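You operate a simulated robot arm through the tools that you are given. There is no shell and no other tool. Be economical: measure what you need, move in short steps, check, and stop when the job is done.

The job below is to be done with a simulated two-armed robot. You get a single attempt, and the scene is never put back.

## Task
Pick up the taped jar with purple lid with one hand, pass it to the other hand and put it on the top of the stock bench. Set down upright: taped jar with purple lid.

Only the result counts: the job must be done as asked and must still hold three seconds after the hand-in. Knocking over, shifting, dropping, spilling or breaking anything else fails it. Lids that push on must go on centred and level and be pressed home; caps that screw on are set level and turned clockwise until they are tight.

## Robot
Two 7-joint arms with two-finger grippers on one trunk, on a base that drives. Base frame: it is fixed to the floor where the robot stands at the start and does not move with it; the origin is under the middle of the robot, x ahead of it, y to its left, z up; the surface under the hand at the start is at about z = 1200. Units: mm, degrees, N and s.
The left shoulder is at the start at [24, 174, 1379], the right one opposite. With the tool pointing down near the work surface each hand reaches from about 100 to 820 mm from the robot's upright axis, wherever it stands, measured 20 degrees to its own side. Places, roughly: taped jar with purple lid (8x8x11 cm) [600, 100, 1300]; top of the stock bench [500, -1600, 800]. Payload 2.94 kg a hand.
Tool frame (each hand has its own): the origin (TCP) lies between the finger pads and is the grasp point; the fingertips stand 30 mm ahead of it; z points along the fingers, y is the line along which they close. Largest opening 138 mm; the body of the gripper starts 109 mm behind the TCP.
Orientation is that of the tool frame in the base frame, as a unit quaternion [x, y, z, w]. With the fingers straight down and closing along the base's y, the tool's x points along the base's -x, its y along +y and its z along -z.

## Interface
- The arms move only by the tool nudge_tool. It takes "left_increments", "right_increments" or both (then of equal length, played together; a hand with none holds still); each is a list of rows, each an object (a shift or turn left out is 0, a gripper value left out holds the last) with "fingers": the closure in counts, from 0 (fully open) to 255 (shut); "offset": the shift along the tool's x, y, z in mm, a list of three; "dr": the turn, a rotation vector about the tool's x, y, z in degrees, a list of three. In form: [{"fingers": fingers, "offset": [tx, ty, tz], "dr": [rx, ry, rz]}, ...]. A call has 1 to 20 rows; each row is the pose to reach, as a shift and turn from the pose commanded when the call began, along the tool's axes at that moment. A row lasts 0.2 s, in which the tool goes at most 50 mm and 8.6 degrees; a call with a longer step from one row to the next is refused whole, and so is a gripper value outside its range. Where a pose cannot be reached the arm comes as near as it can. A force on the tool above 40 N (or 10 N above the force at the start of the call, whichever is more), or a blocked arm, ends the call early, and 0.2 s more pass. Each finger halts on what it meets, pressing with about 42 N; the grip force reading is that of the motor and also rises with nothing between the fingers. The clock runs only during rows and for 0.2 s after the last one: add rows that repeat a pose to give the fingers time. The reply holds the time, the measured pose of the TCP, the force on the tool along the base axes, the opening and the grip force, in the units named above and with some noise, with the torque about the TCP (base axes, N m) and any sound that the robot's microphone picked up.
- Cameras (640 x 400 px; columns grow to the right, rows downward): "scene" is now at [69.6, 9.9, 1860.4]; the picture's right is [0.14, -0.99, 0.00], its down [-0.69, -0.09, -0.72] and it looks along [0.72, 0.10, -0.69] (base axes); focal length 253 px, centre (320, 200). "left" rides on the left gripper at [71, -19, -146] in its tool frame; the picture's right is [0.26, 0.96, 0.00], its down [-0.85, 0.23, -0.48] and it looks along [-0.46, 0.13, 0.88] (tool axes); focal length 280 px, centre (320, 200). "right" rides on the right gripper at [71, 19, -146] in its tool frame; the picture's right is [-0.26, 0.96, 0.00], its down [-0.85, -0.23, -0.48] and it looks along [-0.46, -0.13, 0.88] (tool axes); focal length 280 px, centre (320, 200). There is no depth. A picture from a camera that has moved, and an enlarged one, comes with that camera's place and axes in the base frame and with its lens.
- grab_frame(camera): a new picture of that camera. It takes no simulated time.
- raise_lower(by): slides the trunk up (or, below 0, down) by that many mm; the arms and the scene camera ride with it, the base frame stays. It gives what a move gives, with no picture.
- roll_base(legs): drives the robot by 1 to 6 legs, each [ahead, turn to the left] in mm and degrees, along the robot's own axes; the way and the turn of a leg run together, so that a leg with both is an arc; at most 1500 mm and 180 degrees a leg. The arms and the cameras ride along, it lands a little off, and it stops where it bumps. It gives what a move gives.
- head_to(pan, tilt): turns the head with the scene camera to pan (to the left, within 120 degrees either way) and tilt (down, from -29 to 69), counted from straight ahead of the robot. It gives what a move gives.
- zoom(camera, box): a new picture of the part [left, top, right, bottom] of that camera's present view, enlarged. It takes no simulated time.
- job_done(): hands the job in; it is judged then, once.

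Go step by step. Nothing tells you exact positions but the pictures and the camera data: compare them with the known pose of the tool, close in by small moves and look again before you grip or let go. The budget is 120 turns and 88 pictures, counting those below and the enlarged ones. Unless the task says otherwise, let go and move clear before handing in, and close with one line.

The tools are called as a command line: name --argument value ..., lists and objects as JSON in quotes. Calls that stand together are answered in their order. nudge_tool: Moves the arms, as the interface text tells. Its arguments: {"type":"object","properties":{"left_increments":{"type":"array"},"right_increments":{"type":"array"}},"required":[]} The other tools are called the same way: raise_lower (by) slides the trunk up or down; roll_base (legs) drives the base; head_to (pan, tilt) turns the head that bears the scene camera; grab_frame (camera) takes a picture; zoom (camera, box) takes an enlarged picture of a part of a camera's view; job_done () hands the job in.

At the start:

```text
clock: 0.0
left_position: [515.8, 286.8, 1446.7]
left_tool_rot: [0.0, 1.0, -0.001, 0.0]
left_wrist_force: [-0.7, -0.2, 0.4]
left_ft_torque: [0.0, 0.01, 0.02]
left_opening: 138.1
left_finger_force: 0.1
right_position: [504.8, -69.5, 1516.8]
right_tool_rot: [0.0, 1.0, 0.0, -0.001]
right_wrist_force: [-0.4, 0.1, 0.4]
right_ft_torque: [0.03, -0.03, 0.01]
right_opening: 138.0
right_finger_force: 0.0
trunk travel left (down, up): [-550.0, 184.0]
robot x, y, heading: [-0.1, -1.4, -0.2]
head pan, tilt: [7.9, 43.7]
```

scene: 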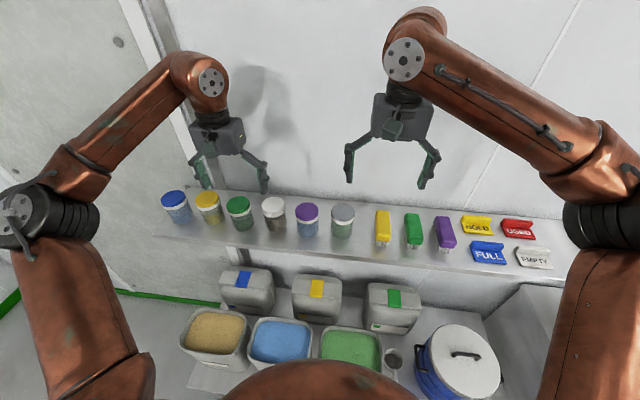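
right: 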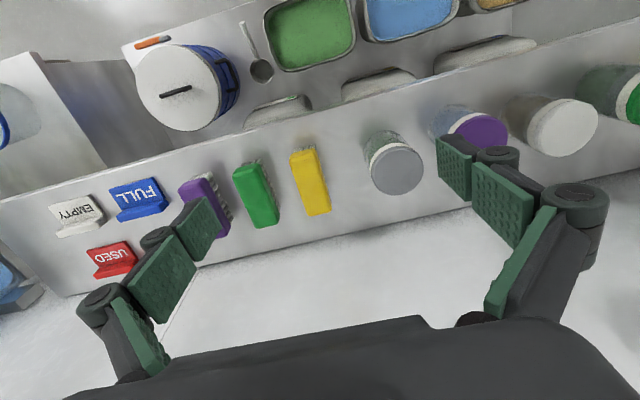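
left: 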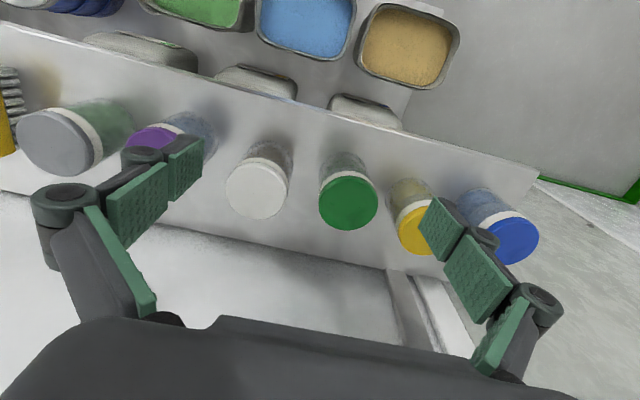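

The purple-lid jar stands in a row on the narrow shelf with tight gaps (about 26 mm) to its neighbours. I plan to grip it from above with the left hand, fingers closing along x. First I'll look closer and find the bench.

zoom --camera "scene" --box '[220, 160, 400, 272]'

head_to --pan -75 --tilt 35

```text
3.56 times, centred on (310, 216) of scene
camera zoom: at [69.6, 9.9, 1860.4], right [0.14, -0.99, 0.0], down [-0.69, -0.09, -0.72], along [0.72, 0.1, -0.69], focal length 901 px, centre (356, 143)
```

zoom: 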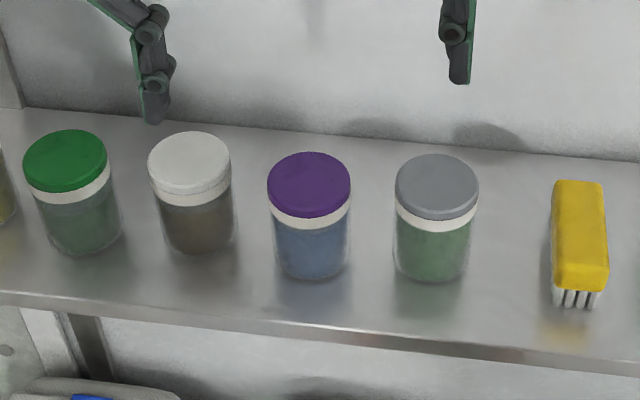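

```text
clock: 1.6
left_position: [515.2, 285.6, 1446.2]
left_tool_rot: [0.0, 1.0, -0.001, 0.0]
left_wrist_force: [0.1, -0.1, 0.2]
left_ft_torque: [0.0, 0.02, 0.01]
left_opening: 137.8
left_finger_force: 0.0
right_position: [504.7, -71.0, 1515.5]
right_tool_rot: [0.0, 1.0, 0.001, 0.0]
right_wrist_force: [0.2, -0.1, -0.1]
right_ft_torque: [-0.04, 0.02, -0.02]
right_opening: 138.1
right_finger_force: 0.0
trunk travel left (down, up): [-550.0, 184.0]
robot x, y, heading: [-1.4, -1.9, -0.2]
head pan, tilt: [-75.0, 35.0]
```

grab_frame --camera "scene"

zoom --camera "left" --box '[0, 60, 320, 260]'

```text
83 pictures are left
camera scene: at [11.0, -86.5, 1873.4], right [-0.97, -0.26, 0.0], down [-0.15, 0.55, -0.82], along [0.21, -0.79, -0.57], focal length 253 px, centre (320, 200)
```

scene: 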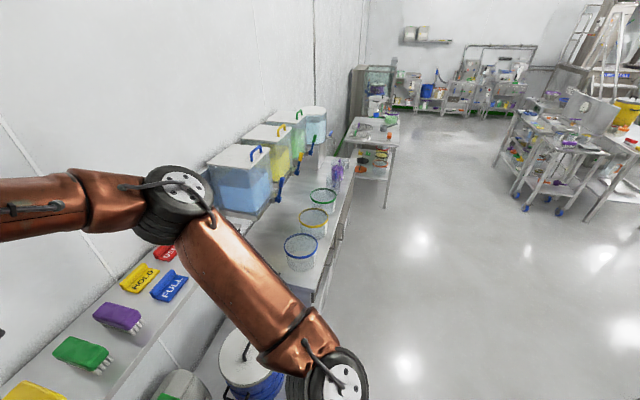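

```text
2.00 times, centred on (160, 160) of left
camera zoom: at [446.0, 268.6, 1592.9], right [-0.26, 0.96, 0.0], down [0.85, 0.23, 0.48], along [0.46, 0.12, -0.88], focal length 561 px, centre (640, 280)
```

zoom: 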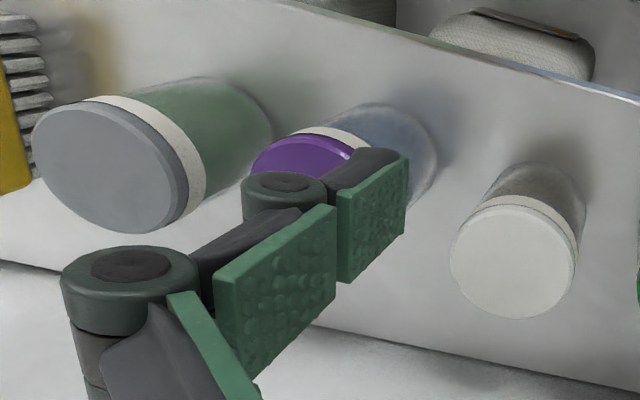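

zoom --camera "scene" --box '[190, 80, 414, 220]'

zoom --camera "scene" --box '[200, 150, 400, 275]'

```text
2.86 times, centred on (302, 150) of scene
camera zoom: at [11.0, -86.5, 1873.4], right [-0.97, -0.26, 0.0], down [-0.15, 0.55, -0.82], along [0.21, -0.79, -0.57], focal length 724 px, centre (371, 343)
```

zoom: 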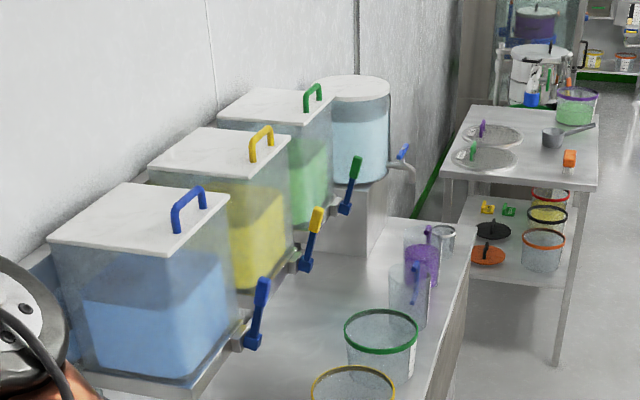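

```text
3.20 times, centred on (300, 212) of scene
camera zoom: at [11.0, -86.5, 1873.4], right [-0.97, -0.26, 0.0], down [-0.15, 0.55, -0.82], along [0.21, -0.79, -0.57], focal length 811 px, centre (384, 160)
```

zoom: 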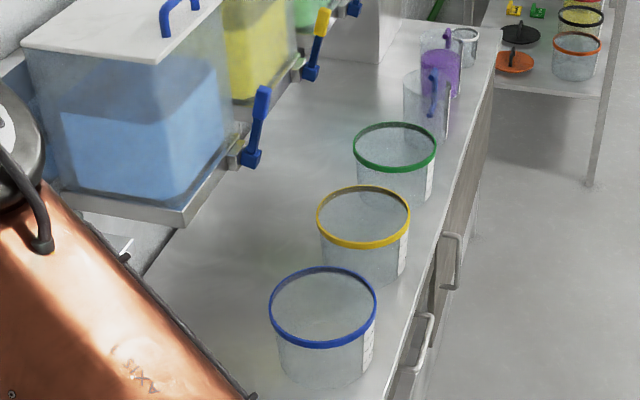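

The stock bench is the one holding the rimmed tubs, at the end near the tanks. Next I turn the left gripper 90° over the jar and move the right hand aside.

nudge_tool --left_increments '[{"offset": [-7, -15, 0], "dr": [0, 0, 8.2]}, {"offset": [-14, -30, 0], "dr": [0, 0, 16.4]}, {"offset": [-20, -45, 0], "dr": [0, 0, 24.6]}, {"offset": [-27, -60, 0], "dr": [0, 0, 32.8]}, {"offset": [-34, -75, 0], "dr": [0, 0, 41]}, {"offset": [-40, -90, 0], "dr": [0, 0, 49.2]}, {"offset": [-47, -105, 0], "dr": [0, 0, 57.4]}, {"offset": [-54, -120, 0], "dr": [0, 0, 65.6]}, {"offset": [-60, -135, 0], "dr": [0, 0, 73.8]}, {"offset": [-67, -150, 0], "dr": [0, 0, 82]}, {"offset": [-73, -164, 0], "dr": [0, 0, 90]}, {"offset": [-73, -164, 0], "dr": [0, 0, 90]}]' --right_increments '[{"offset": [0, -20, 0]}, {"offset": [0, -40, 0]}, {"offset": [0, -60, 0]}, {"offset": [0, -80, 0]}, {"offset": [0, -100, 0]}, {"offset": [0, -120, 0]}, {"offset": [0, -140, 0]}, {"offset": [0, -150, 0]}, {"offset": [0, -150, 0]}, {"offset": [0, -150, 0]}, {"offset": [0, -150, 0]}, {"offset": [0, -150, 0]}]'

head_to --pan 8 --tilt 44

grab_frame --camera "left"

grab_frame --camera "scene"

```text
clock: 4.2
left_position: [328.3, 29.4, 1376.4]
left_tool_rot: [0.707, 0.707, 0.0, 0.001]
left_wrist_force: [1.2, 0.6, -0.6]
left_ft_torque: [-0.04, 0.01, -0.01]
left_opening: 138.2
left_finger_force: 0.1
left hand out of reach, approached as far as the arm can: row 4, 5, 6, 7, 8, 9, 10, 11, 12
right_position: [503.5, -219.7, 1515.4]
right_tool_rot: [0.0, 1.0, 0.001, 0.0]
right_wrist_force: [0.0, -0.6, -0.3]
right_ft_torque: [-0.02, 0.0, 0.03]
right_opening: 138.1
right_finger_force: 0.0
trunk travel left (down, up): [-550.0, 184.0]
robot x, y, heading: [-0.4, -0.1, 0.0]
head pan, tilt: [-75.0, 35.0]
```

```text
clock: 5.7
left_position: [328.2, 26.7, 1376.4]
left_tool_rot: [0.706, 0.708, 0.0, 0.001]
left_wrist_force: [-0.5, 0.6, -0.4]
left_ft_torque: [0.0, 0.01, -0.01]
left_opening: 138.2
left_finger_force: 0.0
right_position: [503.0, -221.4, 1515.3]
right_tool_rot: [0.0, 1.0, -0.001, 0.001]
right_wrist_force: [0.6, 0.7, -0.2]
right_ft_torque: [-0.03, 0.02, -0.02]
right_opening: 138.0
right_finger_force: 0.0
trunk travel left (down, up): [-550.0, 184.0]
robot x, y, heading: [1.2, 0.6, -0.2]
head pan, tilt: [8.0, 44.0]
```

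```text
79 pictures are left
camera left: at [309.6, 99.3, 1523.5], right [0.96, 0.27, 0.0], down [0.23, -0.85, 0.48], along [0.13, -0.46, -0.88], focal length 280 px, centre (320, 200)
```

left: 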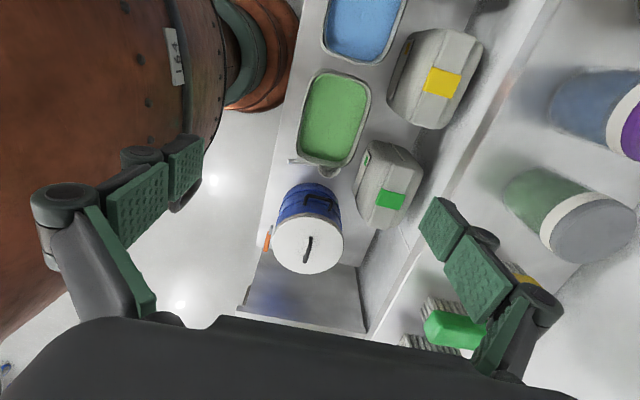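

```text
78 pictures are left
camera scene: at [69.5, 9.5, 1860.0], right [0.14, -0.99, 0.0], down [-0.69, -0.1, -0.72], along [0.71, 0.1, -0.69], focal length 253 px, centre (320, 200)
```

scene: 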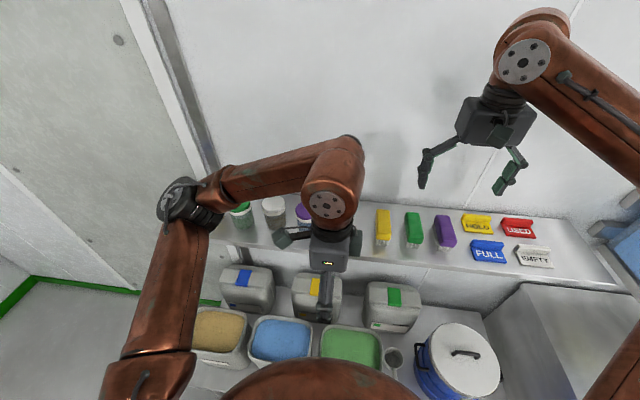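

The +90° turn ran into a wrist limit. I'll go back and try the −90° turn.

nudge_tool --left_increments '[{"offset": [20, 15, -20], "dr": [0, 0, -8]}, {"offset": [40, 30, -40], "dr": [0, 0, -16]}, {"offset": [60, 45, -60], "dr": [0, 0, -24]}, {"offset": [80, 60, -70], "dr": [0, 0, -32]}, {"offset": [105, 80, -70], "dr": [0, 0, -40]}, {"offset": [130, 100, -70], "dr": [0, 0, -48]}, {"offset": [155, 115, -70], "dr": [0, 0, -56]}, {"offset": [180, 130, -70], "dr": [0, 0, -64]}, {"offset": [200, 145, -70], "dr": [0, 0, -72]}, {"offset": [220, 160, -70], "dr": [0, 0, -80]}, {"offset": [240, 175, -70], "dr": [0, 0, -88]}, {"offset": [257, 187, -70], "dr": [0, 0, -96]}, {"offset": [257, 187, -70], "dr": [0, 0, -104]}, {"offset": [257, 187, -70], "dr": [0, 0, -112]}, {"offset": [257, 187, -70], "dr": [0, 0, -120]}]'

```text
clock: 8.9
left_position: [517.3, 277.3, 1446.7]
left_tool_rot: [-0.261, 0.965, 0.0, -0.002]
left_wrist_force: [0.8, -0.4, 0.4]
left_ft_torque: [0.01, 0.01, 0.0]
left_opening: 137.8
left_finger_force: 0.0
right_position: [503.3, -219.3, 1515.5]
right_tool_rot: [0.0, 1.0, 0.0, 0.0]
right_wrist_force: [0.4, 0.4, -0.1]
right_ft_torque: [0.01, -0.01, -0.03]
right_opening: 138.2
right_finger_force: 0.1
trunk travel left (down, up): [-550.0, 184.0]
robot x, y, heading: [2.1, -0.2, -0.0]
head pan, tilt: [8.0, 44.0]
```

nudge_tool --left_increments '[{"dr": [0, 0, -8]}, {"dr": [0, 0, -16]}, {"dr": [0, 0, -24]}, {"dr": [0, 0, -32]}, {"dr": [0, 0, -40]}, {"dr": [0, 0, -48]}, {"dr": [0, 0, -56]}, {"dr": [0, 0, -60]}, {"dr": [0, 0, -60]}]'

```text
clock: 10.9
left_position: [515.7, 276.5, 1446.7]
left_tool_rot: [0.708, -0.706, 0.001, 0.0]
left_wrist_force: [-0.5, 1.0, 0.5]
left_ft_torque: [-0.02, 0.0, -0.01]
left_opening: 137.8
left_finger_force: 0.1
right_position: [504.7, -221.4, 1515.8]
right_tool_rot: [0.0, 1.0, -0.001, 0.0]
right_wrist_force: [0.3, -0.1, -0.1]
right_ft_torque: [0.0, 0.03, 0.02]
right_opening: 137.9
right_finger_force: 0.0
trunk travel left (down, up): [-550.0, 184.0]
robot x, y, heading: [3.7, 4.5, 0.1]
head pan, tilt: [8.0, 44.0]
```

nudge_tool --left_increments '[{"offset": [40, -18, 0]}, {"offset": [80, -36, 0]}, {"offset": [120, -54, 0]}, {"offset": [154, -73, 0]}, {"offset": [154, -73, 0]}]'

grab_frame --camera "left"

grab_frame --camera "scene"

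```text
clock: 12.1
left_position: [587.9, 124.7, 1449.1]
left_tool_rot: [0.707, -0.707, 0.001, -0.001]
left_wrist_force: [0.0, 1.0, 0.3]
left_ft_torque: [-0.05, -0.04, 0.0]
left_opening: 138.3
left_finger_force: 0.1
right_position: [502.7, -219.3, 1515.6]
right_tool_rot: [0.0, 1.0, -0.001, 0.0]
right_wrist_force: [-0.2, 0.5, 0.3]
right_ft_torque: [-0.06, -0.03, 0.01]
right_opening: 137.7
right_finger_force: 0.0
trunk travel left (down, up): [-550.0, 184.0]
robot x, y, heading: [-0.2, -3.2, 0.3]
head pan, tilt: [8.0, 44.0]
```

```text
77 pictures are left
camera left: at [608.0, 55.0, 1596.4], right [-0.96, -0.26, 0.0], down [-0.23, 0.85, 0.47], along [-0.12, 0.46, -0.88], focal length 280 px, centre (320, 200)
```

left: 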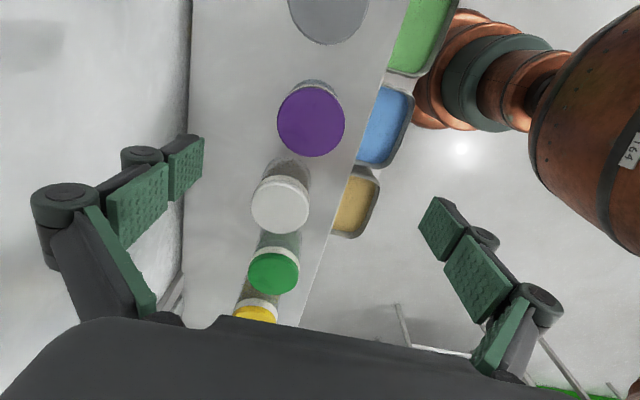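

```text
76 pictures are left
camera scene: at [68.3, 11.7, 1860.1], right [0.14, -0.99, 0.0], down [-0.69, -0.1, -0.72], along [0.71, 0.1, -0.69], focal length 253 px, centre (320, 200)
```

scene: 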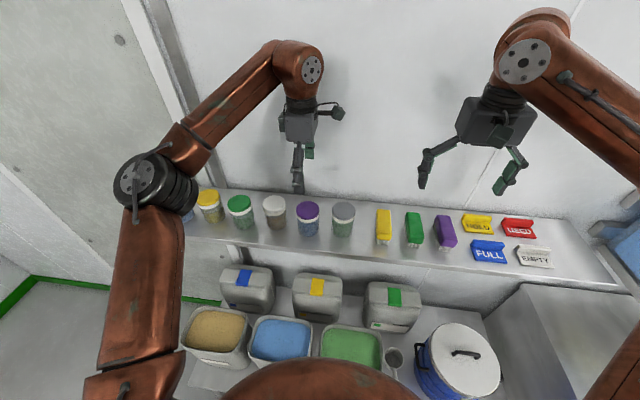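

The two views together put the jar at about (601, 123) with its lid top near 1296. I'll centre over it and go partway down.

nudge_tool --left_increments '[{"offset": [2, -13, 0]}, {"offset": [2, -13, 30]}, {"offset": [2, -13, 60]}, {"offset": [2, -13, 90]}, {"offset": [2, -13, 100]}, {"offset": [2, -13, 100]}]'

grab_frame --camera "left"

zoom --camera "scene" --box '[220, 120, 400, 250]'

```text
clock: 13.5
left_position: [604.0, 120.3, 1345.0]
left_tool_rot: [-0.707, 0.707, -0.001, 0.0]
left_wrist_force: [0.0, -0.4, 1.1]
left_ft_torque: [0.04, 0.0, -0.05]
left_opening: 137.9
left_finger_force: 0.1
right_position: [504.7, -220.7, 1514.0]
right_tool_rot: [0.0, 1.0, 0.0, 0.0]
right_wrist_force: [0.3, 0.4, 0.4]
right_ft_torque: [0.01, 0.01, -0.01]
right_opening: 137.9
right_finger_force: 0.0
trunk travel left (down, up): [-550.0, 184.0]
robot x, y, heading: [-2.7, 2.7, -0.2]
head pan, tilt: [8.0, 44.0]
```

```text
75 pictures are left
camera left: at [623.6, 50.7, 1491.6], right [-0.96, -0.26, 0.0], down [-0.23, 0.85, 0.48], along [-0.13, 0.46, -0.88], focal length 280 px, centre (320, 200)
```

left: 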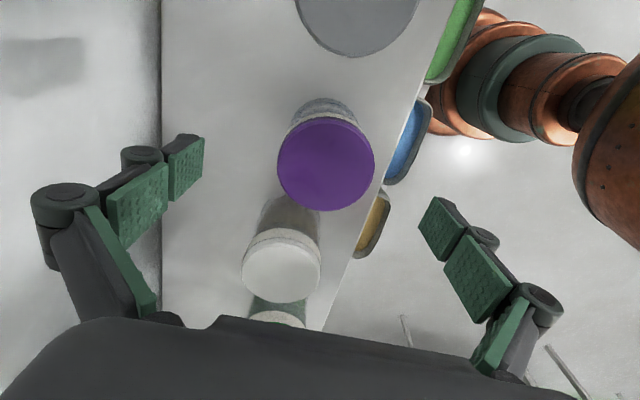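

```text
3.08 times, centred on (310, 185) of scene
camera zoom: at [69.7, 9.0, 1860.0], right [0.14, -0.99, 0.0], down [-0.69, -0.1, -0.72], along [0.71, 0.1, -0.69], focal length 780 px, centre (351, 246)
```

zoom: 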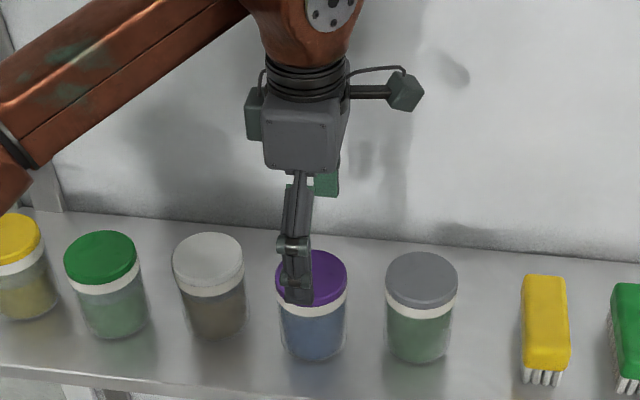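

nudge_tool --left_increments '[{"offset": [-2.5, 4, 0]}, {"offset": [-2.5, 4, 20]}, {"offset": [-2.5, 4, 40]}, {"offset": [-2.5, 4, 55]}, {"offset": [-2.5, 4, 68]}, {"offset": [-2.5, 4, 68]}]'

grab_frame --camera "left"

zoom --camera "scene" --box '[220, 120, 400, 250]'

```text
clock: 14.9
left_position: [598.2, 123.7, 1276.2]
left_tool_rot: [0.707, -0.707, 0.0, 0.0]
left_wrist_force: [-0.3, -0.1, 1.1]
left_ft_torque: [0.01, -0.02, 0.01]
left_opening: 138.0
left_finger_force: 0.1
right_position: [502.4, -220.0, 1515.5]
right_tool_rot: [0.0, 1.0, 0.0, 0.0]
right_wrist_force: [-0.6, -0.1, -0.2]
right_ft_torque: [0.01, -0.04, 0.01]
right_opening: 138.2
right_finger_force: 0.0
trunk travel left (down, up): [-550.0, 184.0]
robot x, y, heading: [-2.4, -1.7, 0.1]
head pan, tilt: [8.0, 44.0]
```

```text
73 pictures are left
camera left: at [618.3, 53.9, 1423.7], right [-0.96, -0.26, 0.0], down [-0.23, 0.85, 0.48], along [-0.13, 0.46, -0.88], focal length 280 px, centre (320, 200)
```

left: 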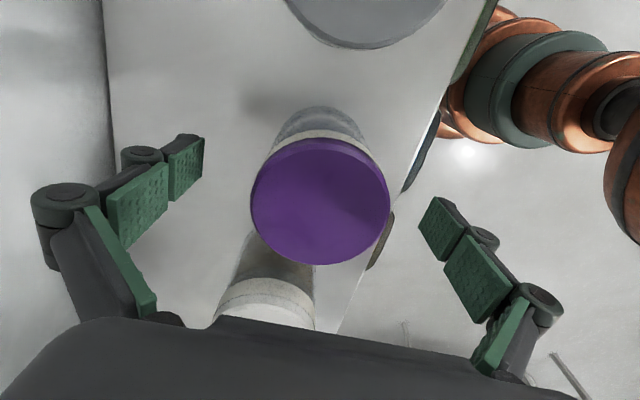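

```text
3.08 times, centred on (310, 185) of scene
camera zoom: at [69.1, 9.6, 1860.0], right [0.14, -0.99, 0.0], down [-0.69, -0.1, -0.72], along [0.71, 0.1, -0.69], focal length 780 px, centre (351, 246)
```

zoom: 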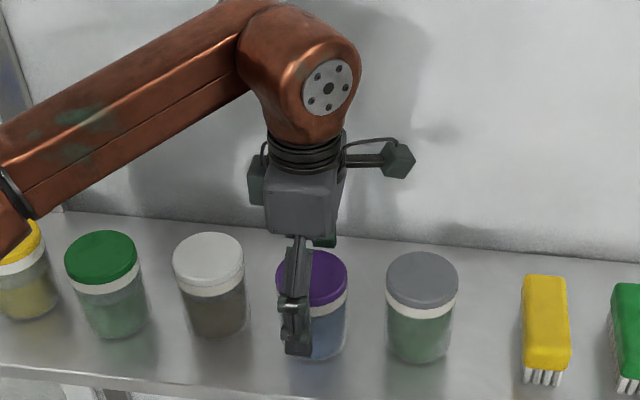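

The hand is centred over the jar to within a couple of mm, so I close and check the grip.

nudge_tool --left_increments '[{"offset": [1, 0, 0], "fingers": 100}, {"offset": [1, 0, 0], "fingers": 255}, {"offset": [1, 0, 0], "fingers": 255}, {"offset": [1, 0, 0]}, {"offset": [1, 0, 0]}, {"offset": [1, 0, 0]}, {"offset": [1, 0, 0]}, {"offset": [1, 0, 0]}]'

zoom --camera "scene" --box '[220, 120, 400, 250]'

```text
clock: 16.7
left_position: [598.5, 122.7, 1277.3]
left_tool_rot: [0.707, -0.707, 0.0, 0.001]
left_wrist_force: [0.6, 0.4, 1.6]
left_ft_torque: [0.05, 0.04, -0.04]
left_opening: 70.6
left_finger_force: 41.8
right_position: [503.6, -220.8, 1514.0]
right_tool_rot: [0.001, 1.0, 0.0, 0.0]
right_wrist_force: [0.3, 0.3, -0.3]
right_ft_torque: [0.01, 0.01, 0.01]
right_opening: 137.8
right_finger_force: 0.1
trunk travel left (down, up): [-550.0, 184.0]
robot x, y, heading: [1.4, 0.2, -0.1]
head pan, tilt: [8.0, 44.0]
```

```text
3.08 times, centred on (310, 185) of scene
camera zoom: at [69.5, 9.6, 1860.0], right [0.14, -0.99, 0.0], down [-0.69, -0.1, -0.72], along [0.71, 0.1, -0.69], focal length 780 px, centre (351, 246)
```

zoom: 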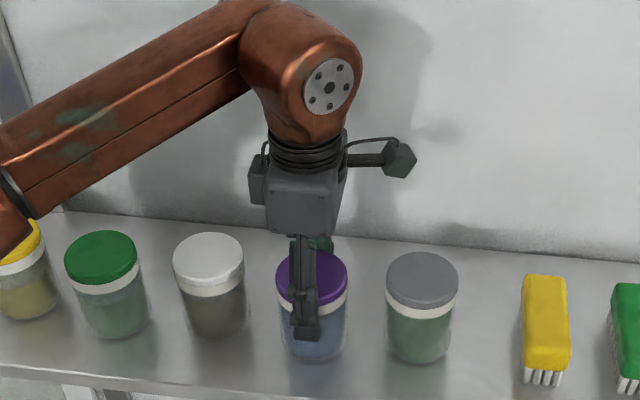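

Gripped at 70.6 mm with 42 N. I lift straight up slowly, to keep clear of the neighbours, then look.

nudge_tool --left_increments '[{"offset": [0, 0, -5]}, {"offset": [0, 0, -15]}, {"offset": [0, 0, -30]}, {"offset": [0, 0, -50]}, {"offset": [0, 0, -75]}, {"offset": [0, 0, -100]}, {"offset": [0, 0, -125]}, {"offset": [0, 0, -140]}, {"offset": [0, 0, -140]}]'

grab_frame --camera "scene"

grab_frame --camera "left"

```text
clock: 18.7
left_position: [600.7, 123.5, 1419.0]
left_tool_rot: [0.707, -0.707, 0.001, 0.001]
left_wrist_force: [0.6, -0.6, -1.9]
left_ft_torque: [-0.02, 0.01, 0.02]
left_opening: 70.9
left_finger_force: 42.0
right_position: [502.1, -220.7, 1514.2]
right_tool_rot: [0.0, 1.0, 0.0, 0.0]
right_wrist_force: [0.3, 0.2, 0.0]
right_ft_torque: [-0.02, 0.0, -0.01]
right_opening: 138.1
right_finger_force: 0.1
trunk travel left (down, up): [-550.0, 184.0]
robot x, y, heading: [0.6, 0.7, 0.3]
head pan, tilt: [8.0, 44.0]
```

```text
70 pictures are left
camera scene: at [69.8, 10.0, 1860.0], right [0.14, -0.99, 0.0], down [-0.69, -0.1, -0.72], along [0.71, 0.1, -0.69], focal length 253 px, centre (320, 200)
```

scene: 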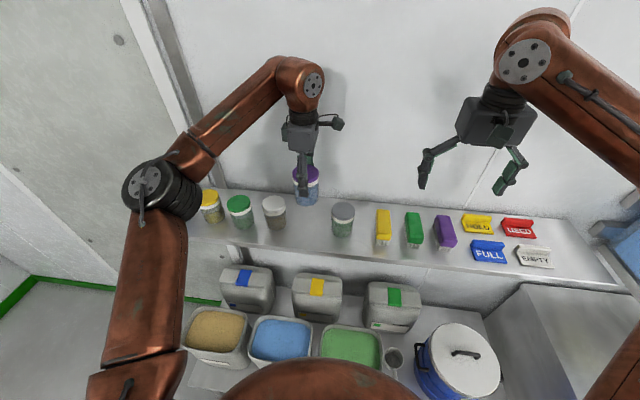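

```text
69 pictures are left
camera left: at [620.3, 53.2, 1564.7], right [-0.96, -0.26, 0.0], down [-0.23, 0.85, 0.48], along [-0.13, 0.46, -0.88], focal length 280 px, centre (320, 200)
```

left: 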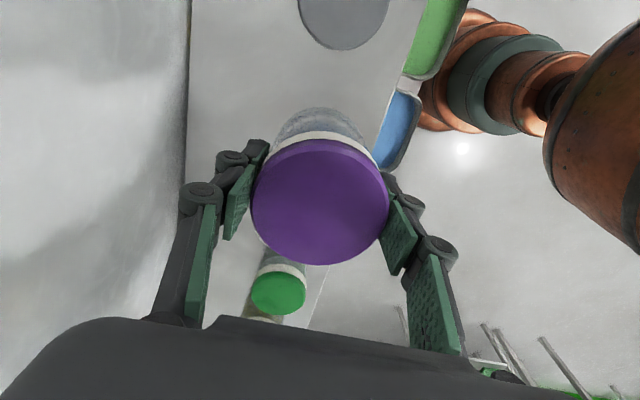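

Jar held, neighbours untouched. I back away from the shelf to hand over in open space.

roll_base --legs '[[-400, 0]]'

```text
clock: 21.3
left_position: [192.2, 124.7, 1416.5]
left_tool_rot: [0.709, -0.706, -0.001, 0.001]
left_wrist_force: [0.3, -0.7, -2.2]
left_ft_torque: [-0.01, 0.02, 0.01]
left_opening: 70.7
left_finger_force: 41.7
right_position: [96.5, -219.6, 1514.9]
right_tool_rot: [-0.002, 1.0, 0.0, 0.0]
right_wrist_force: [0.9, 0.0, -0.1]
right_ft_torque: [-0.02, 0.04, 0.01]
right_opening: 137.8
right_finger_force: 0.1
trunk travel left (down, up): [-550.0, 184.0]
robot x, y, heading: [-405.8, -1.7, 0.2]
head pan, tilt: [8.0, 44.0]
```

nudge_tool --left_increments '[{"offset": [13, 10, 0]}, {"offset": [26, 20, 0]}, {"offset": [39, 30, 0]}, {"offset": [52, 40, 0]}, {"offset": [65, 50, 0]}, {"offset": [78, 60, 0]}, {"offset": [92, 70, 0]}, {"offset": [105, 78, 0]}, {"offset": [105, 78, 0]}]' --right_increments '[{"offset": [15, 10, 13], "dr": [0, -5, 0]}, {"offset": [30, 20, 26], "dr": [0, -10, 0]}, {"offset": [45, 30, 39], "dr": [0, -15, 0]}, {"offset": [60, 40, 52], "dr": [0, -20, 0]}, {"offset": [75, 50, 65], "dr": [0, -25, 0]}, {"offset": [88, 60, 79], "dr": [0, -30, 0]}, {"offset": [88, 65, 79], "dr": [0, -35, 0]}, {"offset": [88, 70, 79], "dr": [0, -42, 0]}, {"offset": [88, 70, 79], "dr": [0, -49, 0]}]'

grab_frame --camera "scene"

```text
clock: 23.3
left_position: [115.8, 21.7, 1415.0]
left_tool_rot: [0.709, -0.705, -0.001, 0.003]
left_wrist_force: [0.8, -0.4, -3.0]
left_ft_torque: [-0.03, 0.07, -0.02]
left_opening: 70.7
left_finger_force: 41.7
right_position: [61.0, -147.0, 1426.2]
right_tool_rot: [0.002, 0.945, 0.002, 0.327]
right_wrist_force: [1.7, 0.0, -0.1]
right_ft_torque: [0.0, 0.06, 0.01]
right_opening: 138.1
right_finger_force: 0.0
right hand out of reach, approached as far as the arm can: row 8, 9
trunk travel left (down, up): [-550.0, 184.0]
robot x, y, heading: [-408.5, -1.2, -0.0]
head pan, tilt: [8.0, 44.0]
```

```text
68 pictures are left
camera scene: at [-333.5, 10.3, 1859.7], right [0.14, -0.99, 0.0], down [-0.69, -0.1, -0.72], along [0.71, 0.1, -0.7], focal length 253 px, centre (320, 200)
```

scene: 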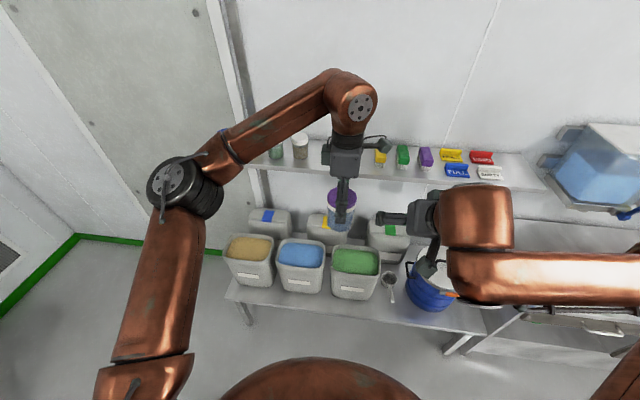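

The right wrist limits the tilt when it is this close in. I move the jar further out and try more tilt there.

nudge_tool --left_increments '[{"offset": [0, -16, 0]}, {"offset": [0, -32, 0]}, {"offset": [0, -48, 0]}, {"offset": [0, -64, 0]}, {"offset": [0, -80, 0]}, {"offset": [0, -80, 0]}]' --right_increments '[{"offset": [-12, 0, 3]}, {"offset": [-24, 0, 6], "dr": [0, -3, 0]}, {"offset": [-36, 0, 9], "dr": [0, -6, 0]}, {"offset": [-48, 0, 12], "dr": [0, -9, 0]}, {"offset": [-48, 0, 12], "dr": [0, -12, 0]}, {"offset": [-48, 0, 12], "dr": [0, -12, 0]}]'

```text
clock: 24.7
left_position: [193.5, 18.8, 1417.4]
left_tool_rot: [0.708, -0.706, -0.001, 0.0]
left_wrist_force: [-0.8, 0.7, -2.2]
left_ft_torque: [0.0, 0.03, 0.01]
left_opening: 70.7
left_finger_force: 42.4
right_position: [103.1, -148.4, 1446.4]
right_tool_rot: [0.002, 0.905, 0.001, 0.425]
right_wrist_force: [-0.3, 0.8, -0.1]
right_ft_torque: [0.0, 0.01, -0.01]
right_opening: 138.0
right_finger_force: 0.1
trunk travel left (down, up): [-550.0, 184.0]
robot x, y, heading: [-413.6, -4.0, 0.2]
head pan, tilt: [8.0, 44.0]
```

nudge_tool --right_increments '[{"offset": [0, 0, -30]}, {"offset": [0, 40, -30]}, {"offset": [0, 80, -30]}, {"offset": [0, 120, -30]}, {"offset": [0, 150, -30]}, {"offset": [0, 167, -30]}, {"offset": [0, 167, -30]}]'

grab_frame --camera "scene"

grab_frame --camera "right"

```text
clock: 26.3
left_position: [194.2, 18.4, 1417.8]
left_tool_rot: [0.709, -0.706, 0.0, 0.0]
left_wrist_force: [-0.2, -1.4, -2.6]
left_ft_torque: [0.01, -0.02, 0.03]
left_opening: 70.8
left_finger_force: 42.1
right_position: [80.0, 20.4, 1468.8]
right_tool_rot: [0.002, 0.905, 0.002, 0.425]
right_wrist_force: [1.0, 0.6, -0.7]
right_ft_torque: [-0.01, 0.01, 0.0]
right_opening: 138.0
right_finger_force: 0.1
trunk travel left (down, up): [-550.0, 184.0]
robot x, y, heading: [-408.0, -2.2, -0.0]
head pan, tilt: [8.0, 44.0]
```

```text
67 pictures are left
camera scene: at [-338.3, 9.0, 1860.0], right [0.14, -0.99, 0.0], down [-0.69, -0.1, -0.72], along [0.71, 0.1, -0.69], focal length 253 px, centre (320, 200)
```

scene: 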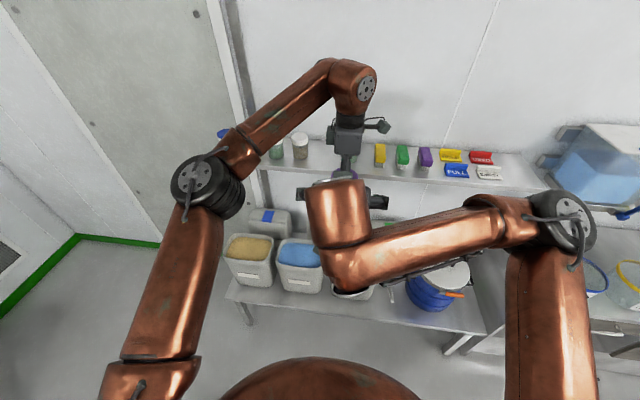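

```text
66 pictures are left
camera right: at [-77.5, 37.9, 1506.6], right [0.17, 0.96, 0.21], down [0.17, -0.24, 0.96], along [0.97, -0.13, -0.21], focal length 280 px, centre (320, 200)
```

right: 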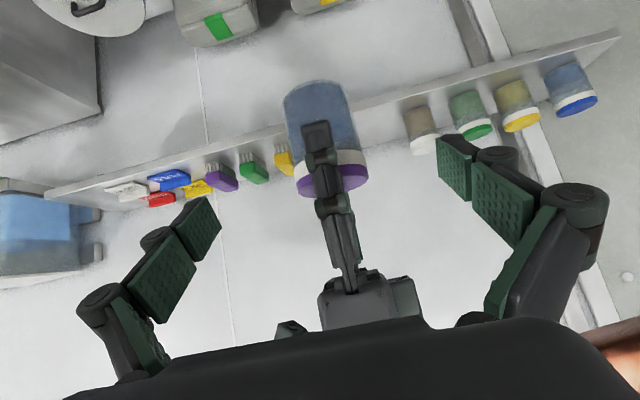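

The jar hangs straight, with its bottom near z 1328. I advance along the tilted approach in two stages, watching forces.

nudge_tool --right_increments '[{"offset": [5, -1, 20]}, {"offset": [5, -1, 40]}, {"offset": [5, -1, 60]}, {"offset": [5, -1, 80]}, {"offset": [5, -1, 100]}, {"offset": [5, -1, 100]}]'

grab_frame --camera "right"

grab_frame --camera "left"

```text
clock: 27.7
left_position: [192.9, 18.7, 1417.9]
left_tool_rot: [0.708, -0.706, 0.001, 0.0]
left_wrist_force: [0.1, -0.1, -2.0]
left_ft_torque: [0.0, -0.02, 0.02]
left_opening: 70.7
left_finger_force: 41.5
right_position: [154.2, 18.7, 1400.4]
right_tool_rot: [0.003, 0.905, 0.001, 0.425]
right_wrist_force: [-0.3, -0.5, 0.5]
right_ft_torque: [-0.03, -0.01, 0.01]
right_opening: 137.7
right_finger_force: 0.0
trunk travel left (down, up): [-550.0, 184.0]
robot x, y, heading: [-408.2, -2.0, 0.0]
head pan, tilt: [8.0, 44.0]
```

```text
65 pictures are left
camera right: at [-3.6, 36.7, 1439.0], right [0.17, 0.96, 0.21], down [0.17, -0.24, 0.96], along [0.97, -0.13, -0.21], focal length 280 px, centre (320, 200)
```

right: 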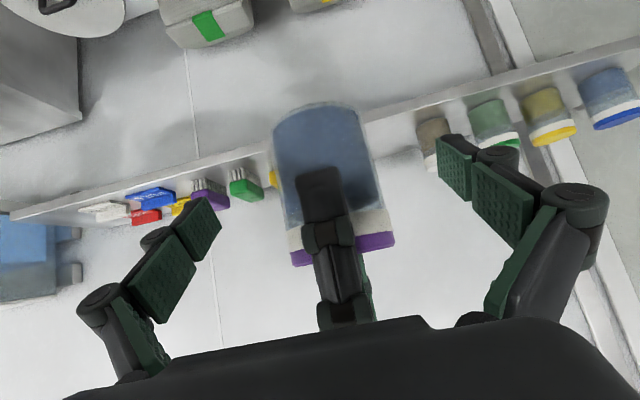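

```text
64 pictures are left
camera left: at [213.5, -50.9, 1563.9], right [-0.96, -0.27, 0.0], down [-0.23, 0.85, 0.48], along [-0.13, 0.46, -0.88], focal length 280 px, centre (320, 200)
```

left: 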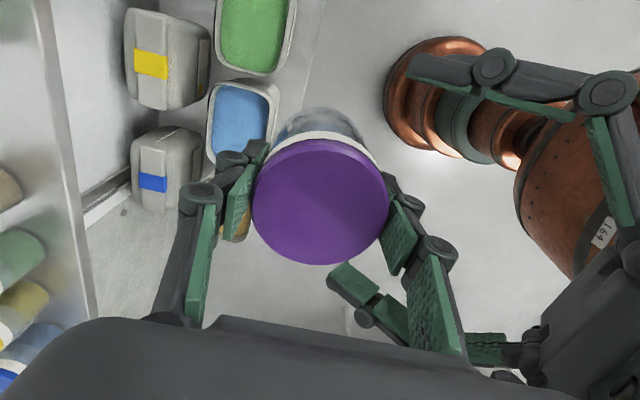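

nudge_tool --right_increments '[{"offset": [0, 0, 17]}, {"offset": [0, 0, 34]}, {"offset": [0, 0, 50]}, {"offset": [0, 0, 50]}]'

grab_frame --camera "right"

grab_frame --camera "left"

```text
clock: 28.7
left_position: [194.3, 17.6, 1417.3]
left_tool_rot: [0.708, -0.706, 0.0, 0.0]
left_wrist_force: [-0.3, 0.2, -2.4]
left_ft_torque: [-0.01, -0.03, 0.01]
left_opening: 70.8
left_finger_force: 41.9
right_position: [195.5, 19.6, 1368.6]
right_tool_rot: [0.002, 0.905, 0.002, 0.425]
right_wrist_force: [0.2, 0.2, -0.6]
right_ft_torque: [0.02, 0.01, 0.01]
right_opening: 138.1
right_finger_force: 0.1
trunk travel left (down, up): [-550.0, 184.0]
robot x, y, heading: [-403.8, -4.2, 0.3]
head pan, tilt: [8.0, 44.0]
```

```text
63 pictures are left
camera right: at [36.9, 36.4, 1406.9], right [0.17, 0.96, 0.21], down [0.17, -0.24, 0.96], along [0.97, -0.13, -0.21], focal length 280 px, centre (320, 200)
```

right: 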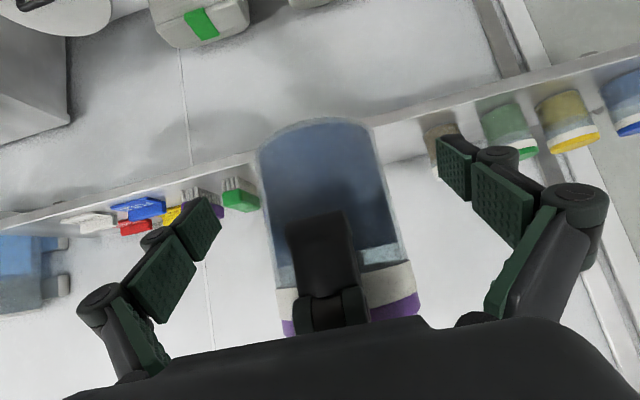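

```text
62 pictures are left
camera left: at [213.6, -50.9, 1563.8], right [-0.96, -0.27, 0.0], down [-0.23, 0.85, 0.48], along [-0.13, 0.46, -0.88], focal length 280 px, centre (320, 200)
```

left: 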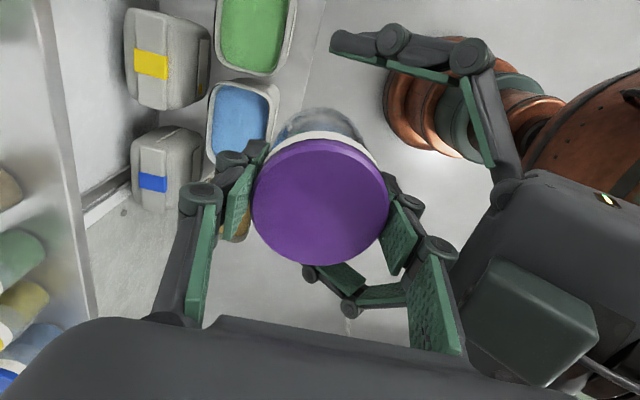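

Both hands straddle the jar at right angles. I close the right hand.

nudge_tool --right_increments '[{"fingers": 100}, {"fingers": 255}, {}, {}, {}, {}, {}, {}, {}]'

grab_frame --camera "right"

grab_frame --camera "left"

```text
clock: 30.7
left_position: [193.4, 17.6, 1416.3]
left_tool_rot: [0.707, -0.707, 0.001, 0.001]
left_wrist_force: [3.1, -17.0, -5.1]
left_ft_torque: [-0.72, -0.14, -0.1]
left_opening: 70.5
left_finger_force: 42.3
right_position: [194.7, 18.3, 1368.5]
right_tool_rot: [0.001, 0.905, 0.003, 0.426]
right_wrist_force: [-4.4, 16.9, 3.4]
right_ft_torque: [-0.11, -0.02, 0.07]
right_opening: 69.7
right_finger_force: 42.0
trunk travel left (down, up): [-550.0, 184.0]
robot x, y, heading: [-407.7, -2.2, -0.1]
head pan, tilt: [8.0, 44.0]
```

```text
61 pictures are left
camera right: at [36.5, 37.0, 1407.1], right [0.17, 0.96, 0.21], down [0.18, -0.24, 0.96], along [0.97, -0.12, -0.21], focal length 280 px, centre (320, 200)
```

right: 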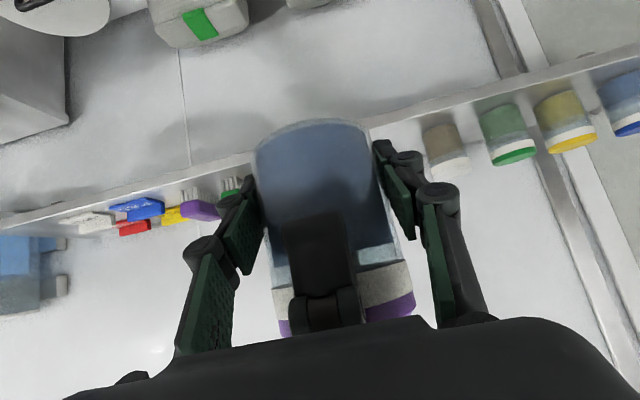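

```text
60 pictures are left
camera left: at [213.7, -51.6, 1563.7], right [-0.96, -0.26, 0.0], down [-0.23, 0.85, 0.47], along [-0.13, 0.46, -0.88], focal length 280 px, centre (320, 200)
```

left: 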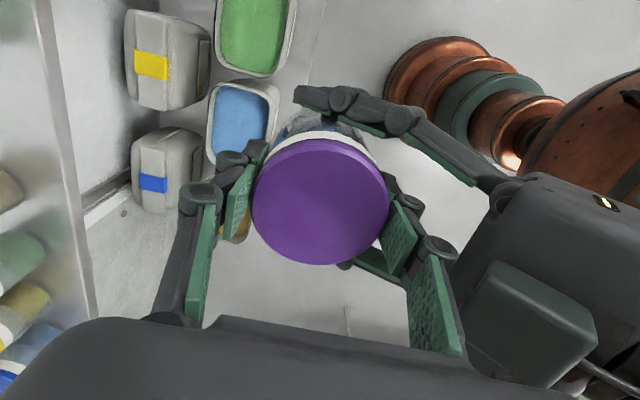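

Secure, but there is a 17 N sideways load between the hands. I relieve it with a tiny right shift before releasing.

nudge_tool --right_increments '[{"offset": [0, 1, 0]}, {"offset": [0, 1, 0]}]'

```text
clock: 31.3
left_position: [193.0, 18.7, 1416.8]
left_tool_rot: [0.708, -0.707, 0.0, 0.002]
left_wrist_force: [-1.1, -17.9, -7.2]
left_ft_torque: [-0.77, -0.15, -0.23]
left_opening: 70.8
left_finger_force: 41.7
right_position: [194.6, 19.1, 1369.7]
right_tool_rot: [0.001, 0.905, 0.002, 0.425]
right_wrist_force: [0.7, 18.4, 5.3]
right_ft_torque: [-0.06, 0.14, 0.21]
right_opening: 69.9
right_finger_force: 42.6
trunk travel left (down, up): [-550.0, 184.0]
robot x, y, heading: [-407.6, -0.3, 0.4]
head pan, tilt: [8.0, 44.0]
```

nudge_tool --right_increments '[{"offset": [0, 1, 0]}, {"offset": [0, 2, 0]}, {"offset": [0, 2, 0]}]'

```text
clock: 32.1
left_position: [193.9, 19.0, 1416.7]
left_tool_rot: [0.709, -0.705, -0.001, 0.001]
left_wrist_force: [-5.8, -10.8, -8.8]
left_ft_torque: [-0.63, 0.4, -0.23]
left_opening: 70.9
left_finger_force: 42.2
right_position: [192.9, 21.1, 1368.7]
right_tool_rot: [0.003, 0.905, 0.001, 0.426]
right_wrist_force: [6.1, 10.9, 7.0]
right_ft_torque: [0.16, -0.13, 0.22]
right_opening: 69.9
right_finger_force: 41.5
trunk travel left (down, up): [-550.0, 184.0]
robot x, y, heading: [-407.7, -2.7, 0.3]
head pan, tilt: [8.0, 44.0]
```

nudge_tool --right_increments '[{"offset": [0, 1, 0]}, {"offset": [0, 2, 0]}, {"offset": [0, 2, 0]}]'

```text
clock: 32.9
left_position: [193.1, 20.7, 1416.8]
left_tool_rot: [0.709, -0.705, -0.002, 0.001]
left_wrist_force: [-17.6, 4.1, -11.7]
left_ft_torque: [0.31, 0.76, -0.14]
left_opening: 70.7
left_finger_force: 41.7
right_position: [194.4, 21.4, 1367.4]
right_tool_rot: [0.005, 0.905, 0.0, 0.426]
right_wrist_force: [16.8, -4.4, 9.9]
right_ft_torque: [-0.15, 0.06, 0.14]
right_opening: 70.0
right_finger_force: 42.1
trunk travel left (down, up): [-550.0, 184.0]
robot x, y, heading: [-406.6, -3.0, 0.2]
head pan, tilt: [8.0, 44.0]
```

Lateral load is now small, so I open the left hand a little and watch.

nudge_tool --left_increments '[{"fingers": 85}, {"fingers": 80}, {"fingers": 80}, {"fingers": 80}]'

grab_frame --camera "left"

grab_frame --camera "right"

```text
clock: 33.9
left_position: [192.9, 18.8, 1416.9]
left_tool_rot: [0.709, -0.705, 0.0, 0.001]
left_wrist_force: [8.6, -0.6, 0.6]
left_ft_torque: [0.08, 0.52, 0.06]
left_opening: 91.0
left_finger_force: 0.0
right_position: [192.6, 23.4, 1367.2]
right_tool_rot: [0.002, 0.905, 0.002, 0.426]
right_wrist_force: [-7.5, 1.5, -0.9]
right_ft_torque: [-0.09, -0.95, -0.06]
right_opening: 69.8
right_finger_force: 42.1
trunk travel left (down, up): [-550.0, 184.0]
robot x, y, heading: [-406.8, -0.4, 0.1]
head pan, tilt: [8.0, 44.0]
```

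```text
59 pictures are left
camera left: at [214.3, -50.7, 1563.7], right [-0.96, -0.27, 0.0], down [-0.23, 0.85, 0.47], along [-0.13, 0.46, -0.88], focal length 280 px, centre (320, 200)
```

left: 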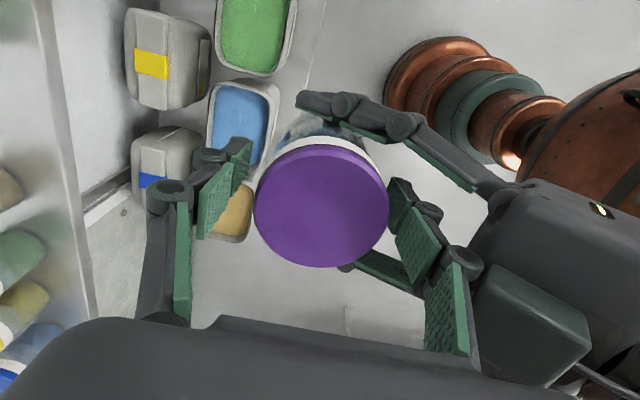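

```text
58 pictures are left
camera right: at [34.8, 41.5, 1405.8], right [0.17, 0.96, 0.21], down [0.18, -0.23, 0.96], along [0.97, -0.13, -0.21], focal length 280 px, centre (320, 200)
```

right: 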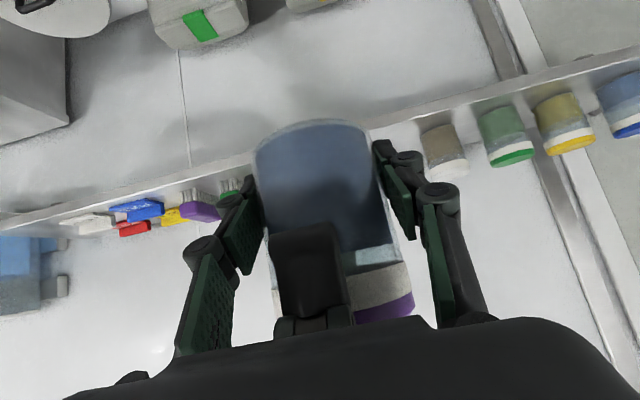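

The left near knuckle lightly touches the right gripper body (8 N). I shift the left 5 mm forward, then lift straight up.

nudge_tool --left_increments '[{"offset": [0, -4, 0]}, {"offset": [0, -5, 0]}, {"offset": [0, -5, -10]}, {"offset": [0, -5, -20]}]'

```text
clock: 34.9
left_position: [198.4, 20.2, 1436.8]
left_tool_rot: [0.709, -0.705, 0.0, 0.0]
left_wrist_force: [4.5, 0.6, -2.4]
left_ft_torque: [0.0, 0.05, -0.04]
left_opening: 91.0
left_finger_force: 0.0
right_position: [192.1, 23.1, 1369.3]
right_tool_rot: [0.003, 0.905, 0.001, 0.425]
right_wrist_force: [-4.5, -0.9, 0.8]
right_ft_torque: [0.05, -0.39, 0.04]
right_opening: 70.1
right_finger_force: 42.2
trunk travel left (down, up): [-550.0, 184.0]
robot x, y, heading: [-410.1, -2.2, 0.2]
head pan, tilt: [8.0, 44.0]
```

grab_frame --camera "left"

```text
57 pictures are left
camera left: at [218.7, -50.9, 1583.9], right [-0.96, -0.27, 0.0], down [-0.23, 0.85, 0.48], along [-0.13, 0.46, -0.88], focal length 280 px, centre (320, 200)
```

left: 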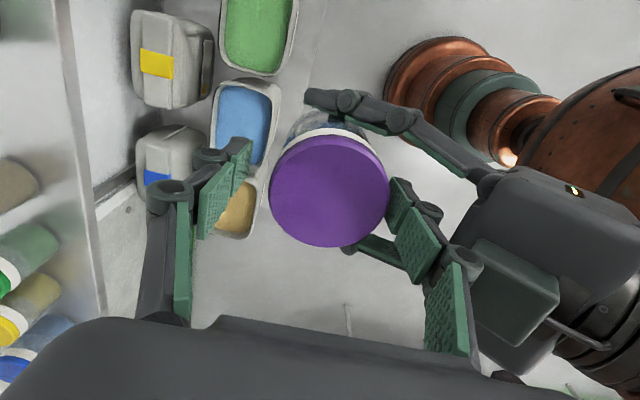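

nudge_tool --left_increments '[{"offset": [0, -1, -10]}, {"offset": [0, -2, -20]}, {"offset": [0, -2, -30]}, {"offset": [0, -2, -40]}]'

grab_frame --camera "left"

```text
clock: 35.9
left_position: [199.1, 17.4, 1476.8]
left_tool_rot: [0.708, -0.706, 0.0, 0.0]
left_wrist_force: [0.7, -0.2, -0.1]
left_ft_torque: [0.05, -0.05, 0.01]
left_opening: 94.8
left_finger_force: 0.0
right_position: [192.3, 22.7, 1368.2]
right_tool_rot: [0.003, 0.905, 0.001, 0.425]
right_wrist_force: [-0.2, -0.3, -0.5]
right_ft_torque: [0.03, -0.04, 0.04]
right_opening: 69.8
right_finger_force: 42.0
trunk travel left (down, up): [-550.0, 184.0]
robot x, y, heading: [-405.9, 1.7, 0.1]
head pan, tilt: [8.0, 44.0]
```

```text
56 pictures are left
camera left: at [219.9, -52.5, 1623.9], right [-0.96, -0.26, 0.0], down [-0.23, 0.85, 0.48], along [-0.13, 0.46, -0.88], focal length 280 px, centre (320, 200)
```

left: 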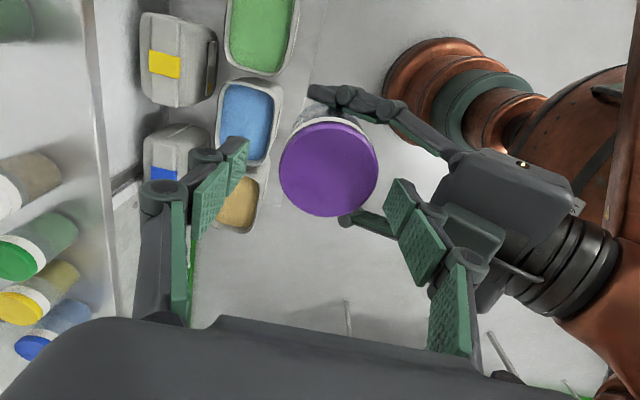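

Free of contact; the right hand holds the jar. I lift the left away and to the side.

nudge_tool --left_increments '[{"offset": [0, 0, -40]}, {"offset": [0, 0, -80]}, {"offset": [-40, 0, -90]}, {"offset": [-80, 0, -90]}, {"offset": [-120, 0, -90]}, {"offset": [-160, 0, -90]}, {"offset": [-200, 0, -90]}, {"offset": [-240, 0, -90]}, {"offset": [-280, 0, -90]}, {"offset": [-280, 0, -90]}]'

grab_frame --camera "right"

head_to --pan -60 --tilt 40

grab_frame --camera "scene"

```text
clock: 38.1
left_position: [197.2, 300.6, 1568.9]
left_tool_rot: [0.709, -0.705, 0.0, -0.001]
left_wrist_force: [0.9, -1.0, 0.2]
left_ft_torque: [0.04, 0.0, 0.02]
left_opening: 94.7
left_finger_force: 0.0
left hand out of reach, approached as far as the arm can: row 2
right_position: [192.3, 20.8, 1367.8]
right_tool_rot: [0.002, 0.905, 0.002, 0.425]
right_wrist_force: [-0.2, 0.0, 0.3]
right_ft_torque: [0.01, 0.01, 0.05]
right_opening: 69.8
right_finger_force: 42.4
trunk travel left (down, up): [-550.0, 184.0]
robot x, y, heading: [-410.1, 1.2, -0.0]
head pan, tilt: [8.0, 44.0]
```

```text
55 pictures are left
camera right: at [34.9, 40.4, 1405.9], right [0.17, 0.96, 0.21], down [0.18, -0.24, 0.96], along [0.97, -0.13, -0.21], focal length 280 px, centre (320, 200)
```

right: 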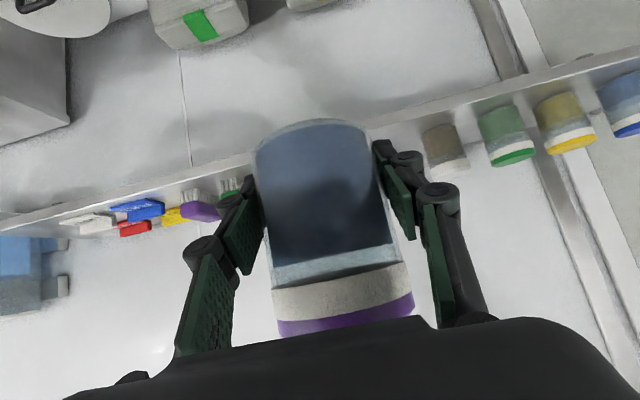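

```text
clock: 39.5
left_position: [197.8, 302.9, 1569.1]
left_tool_rot: [0.709, -0.706, 0.001, 0.001]
left_wrist_force: [0.3, 0.1, -0.4]
left_ft_torque: [0.0, 0.02, -0.01]
left_opening: 94.9
left_finger_force: 0.1
right_position: [192.0, 22.8, 1368.1]
right_tool_rot: [0.003, 0.905, 0.001, 0.425]
right_wrist_force: [0.2, 0.5, 0.1]
right_ft_torque: [0.01, -0.02, -0.02]
right_opening: 69.9
right_finger_force: 41.5
trunk travel left (down, up): [-550.0, 184.0]
robot x, y, heading: [-408.7, -2.2, 0.1]
head pan, tilt: [-60.0, 40.0]
```

```text
54 pictures are left
camera scene: at [-376.8, -75.1, 1865.9], right [-0.86, -0.5, 0.0], down [-0.32, 0.56, -0.77], along [0.39, -0.66, -0.64], focal length 253 px, centre (320, 200)
```

scene: 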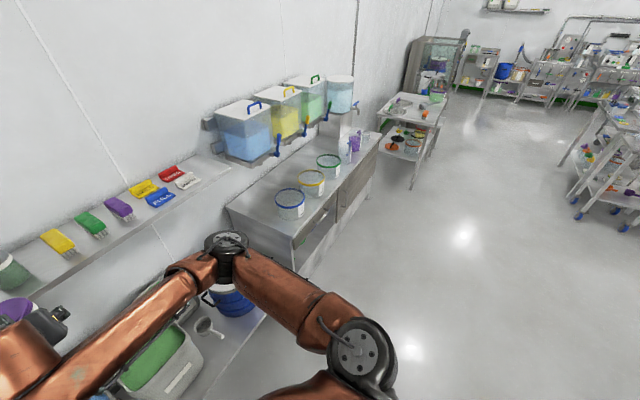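

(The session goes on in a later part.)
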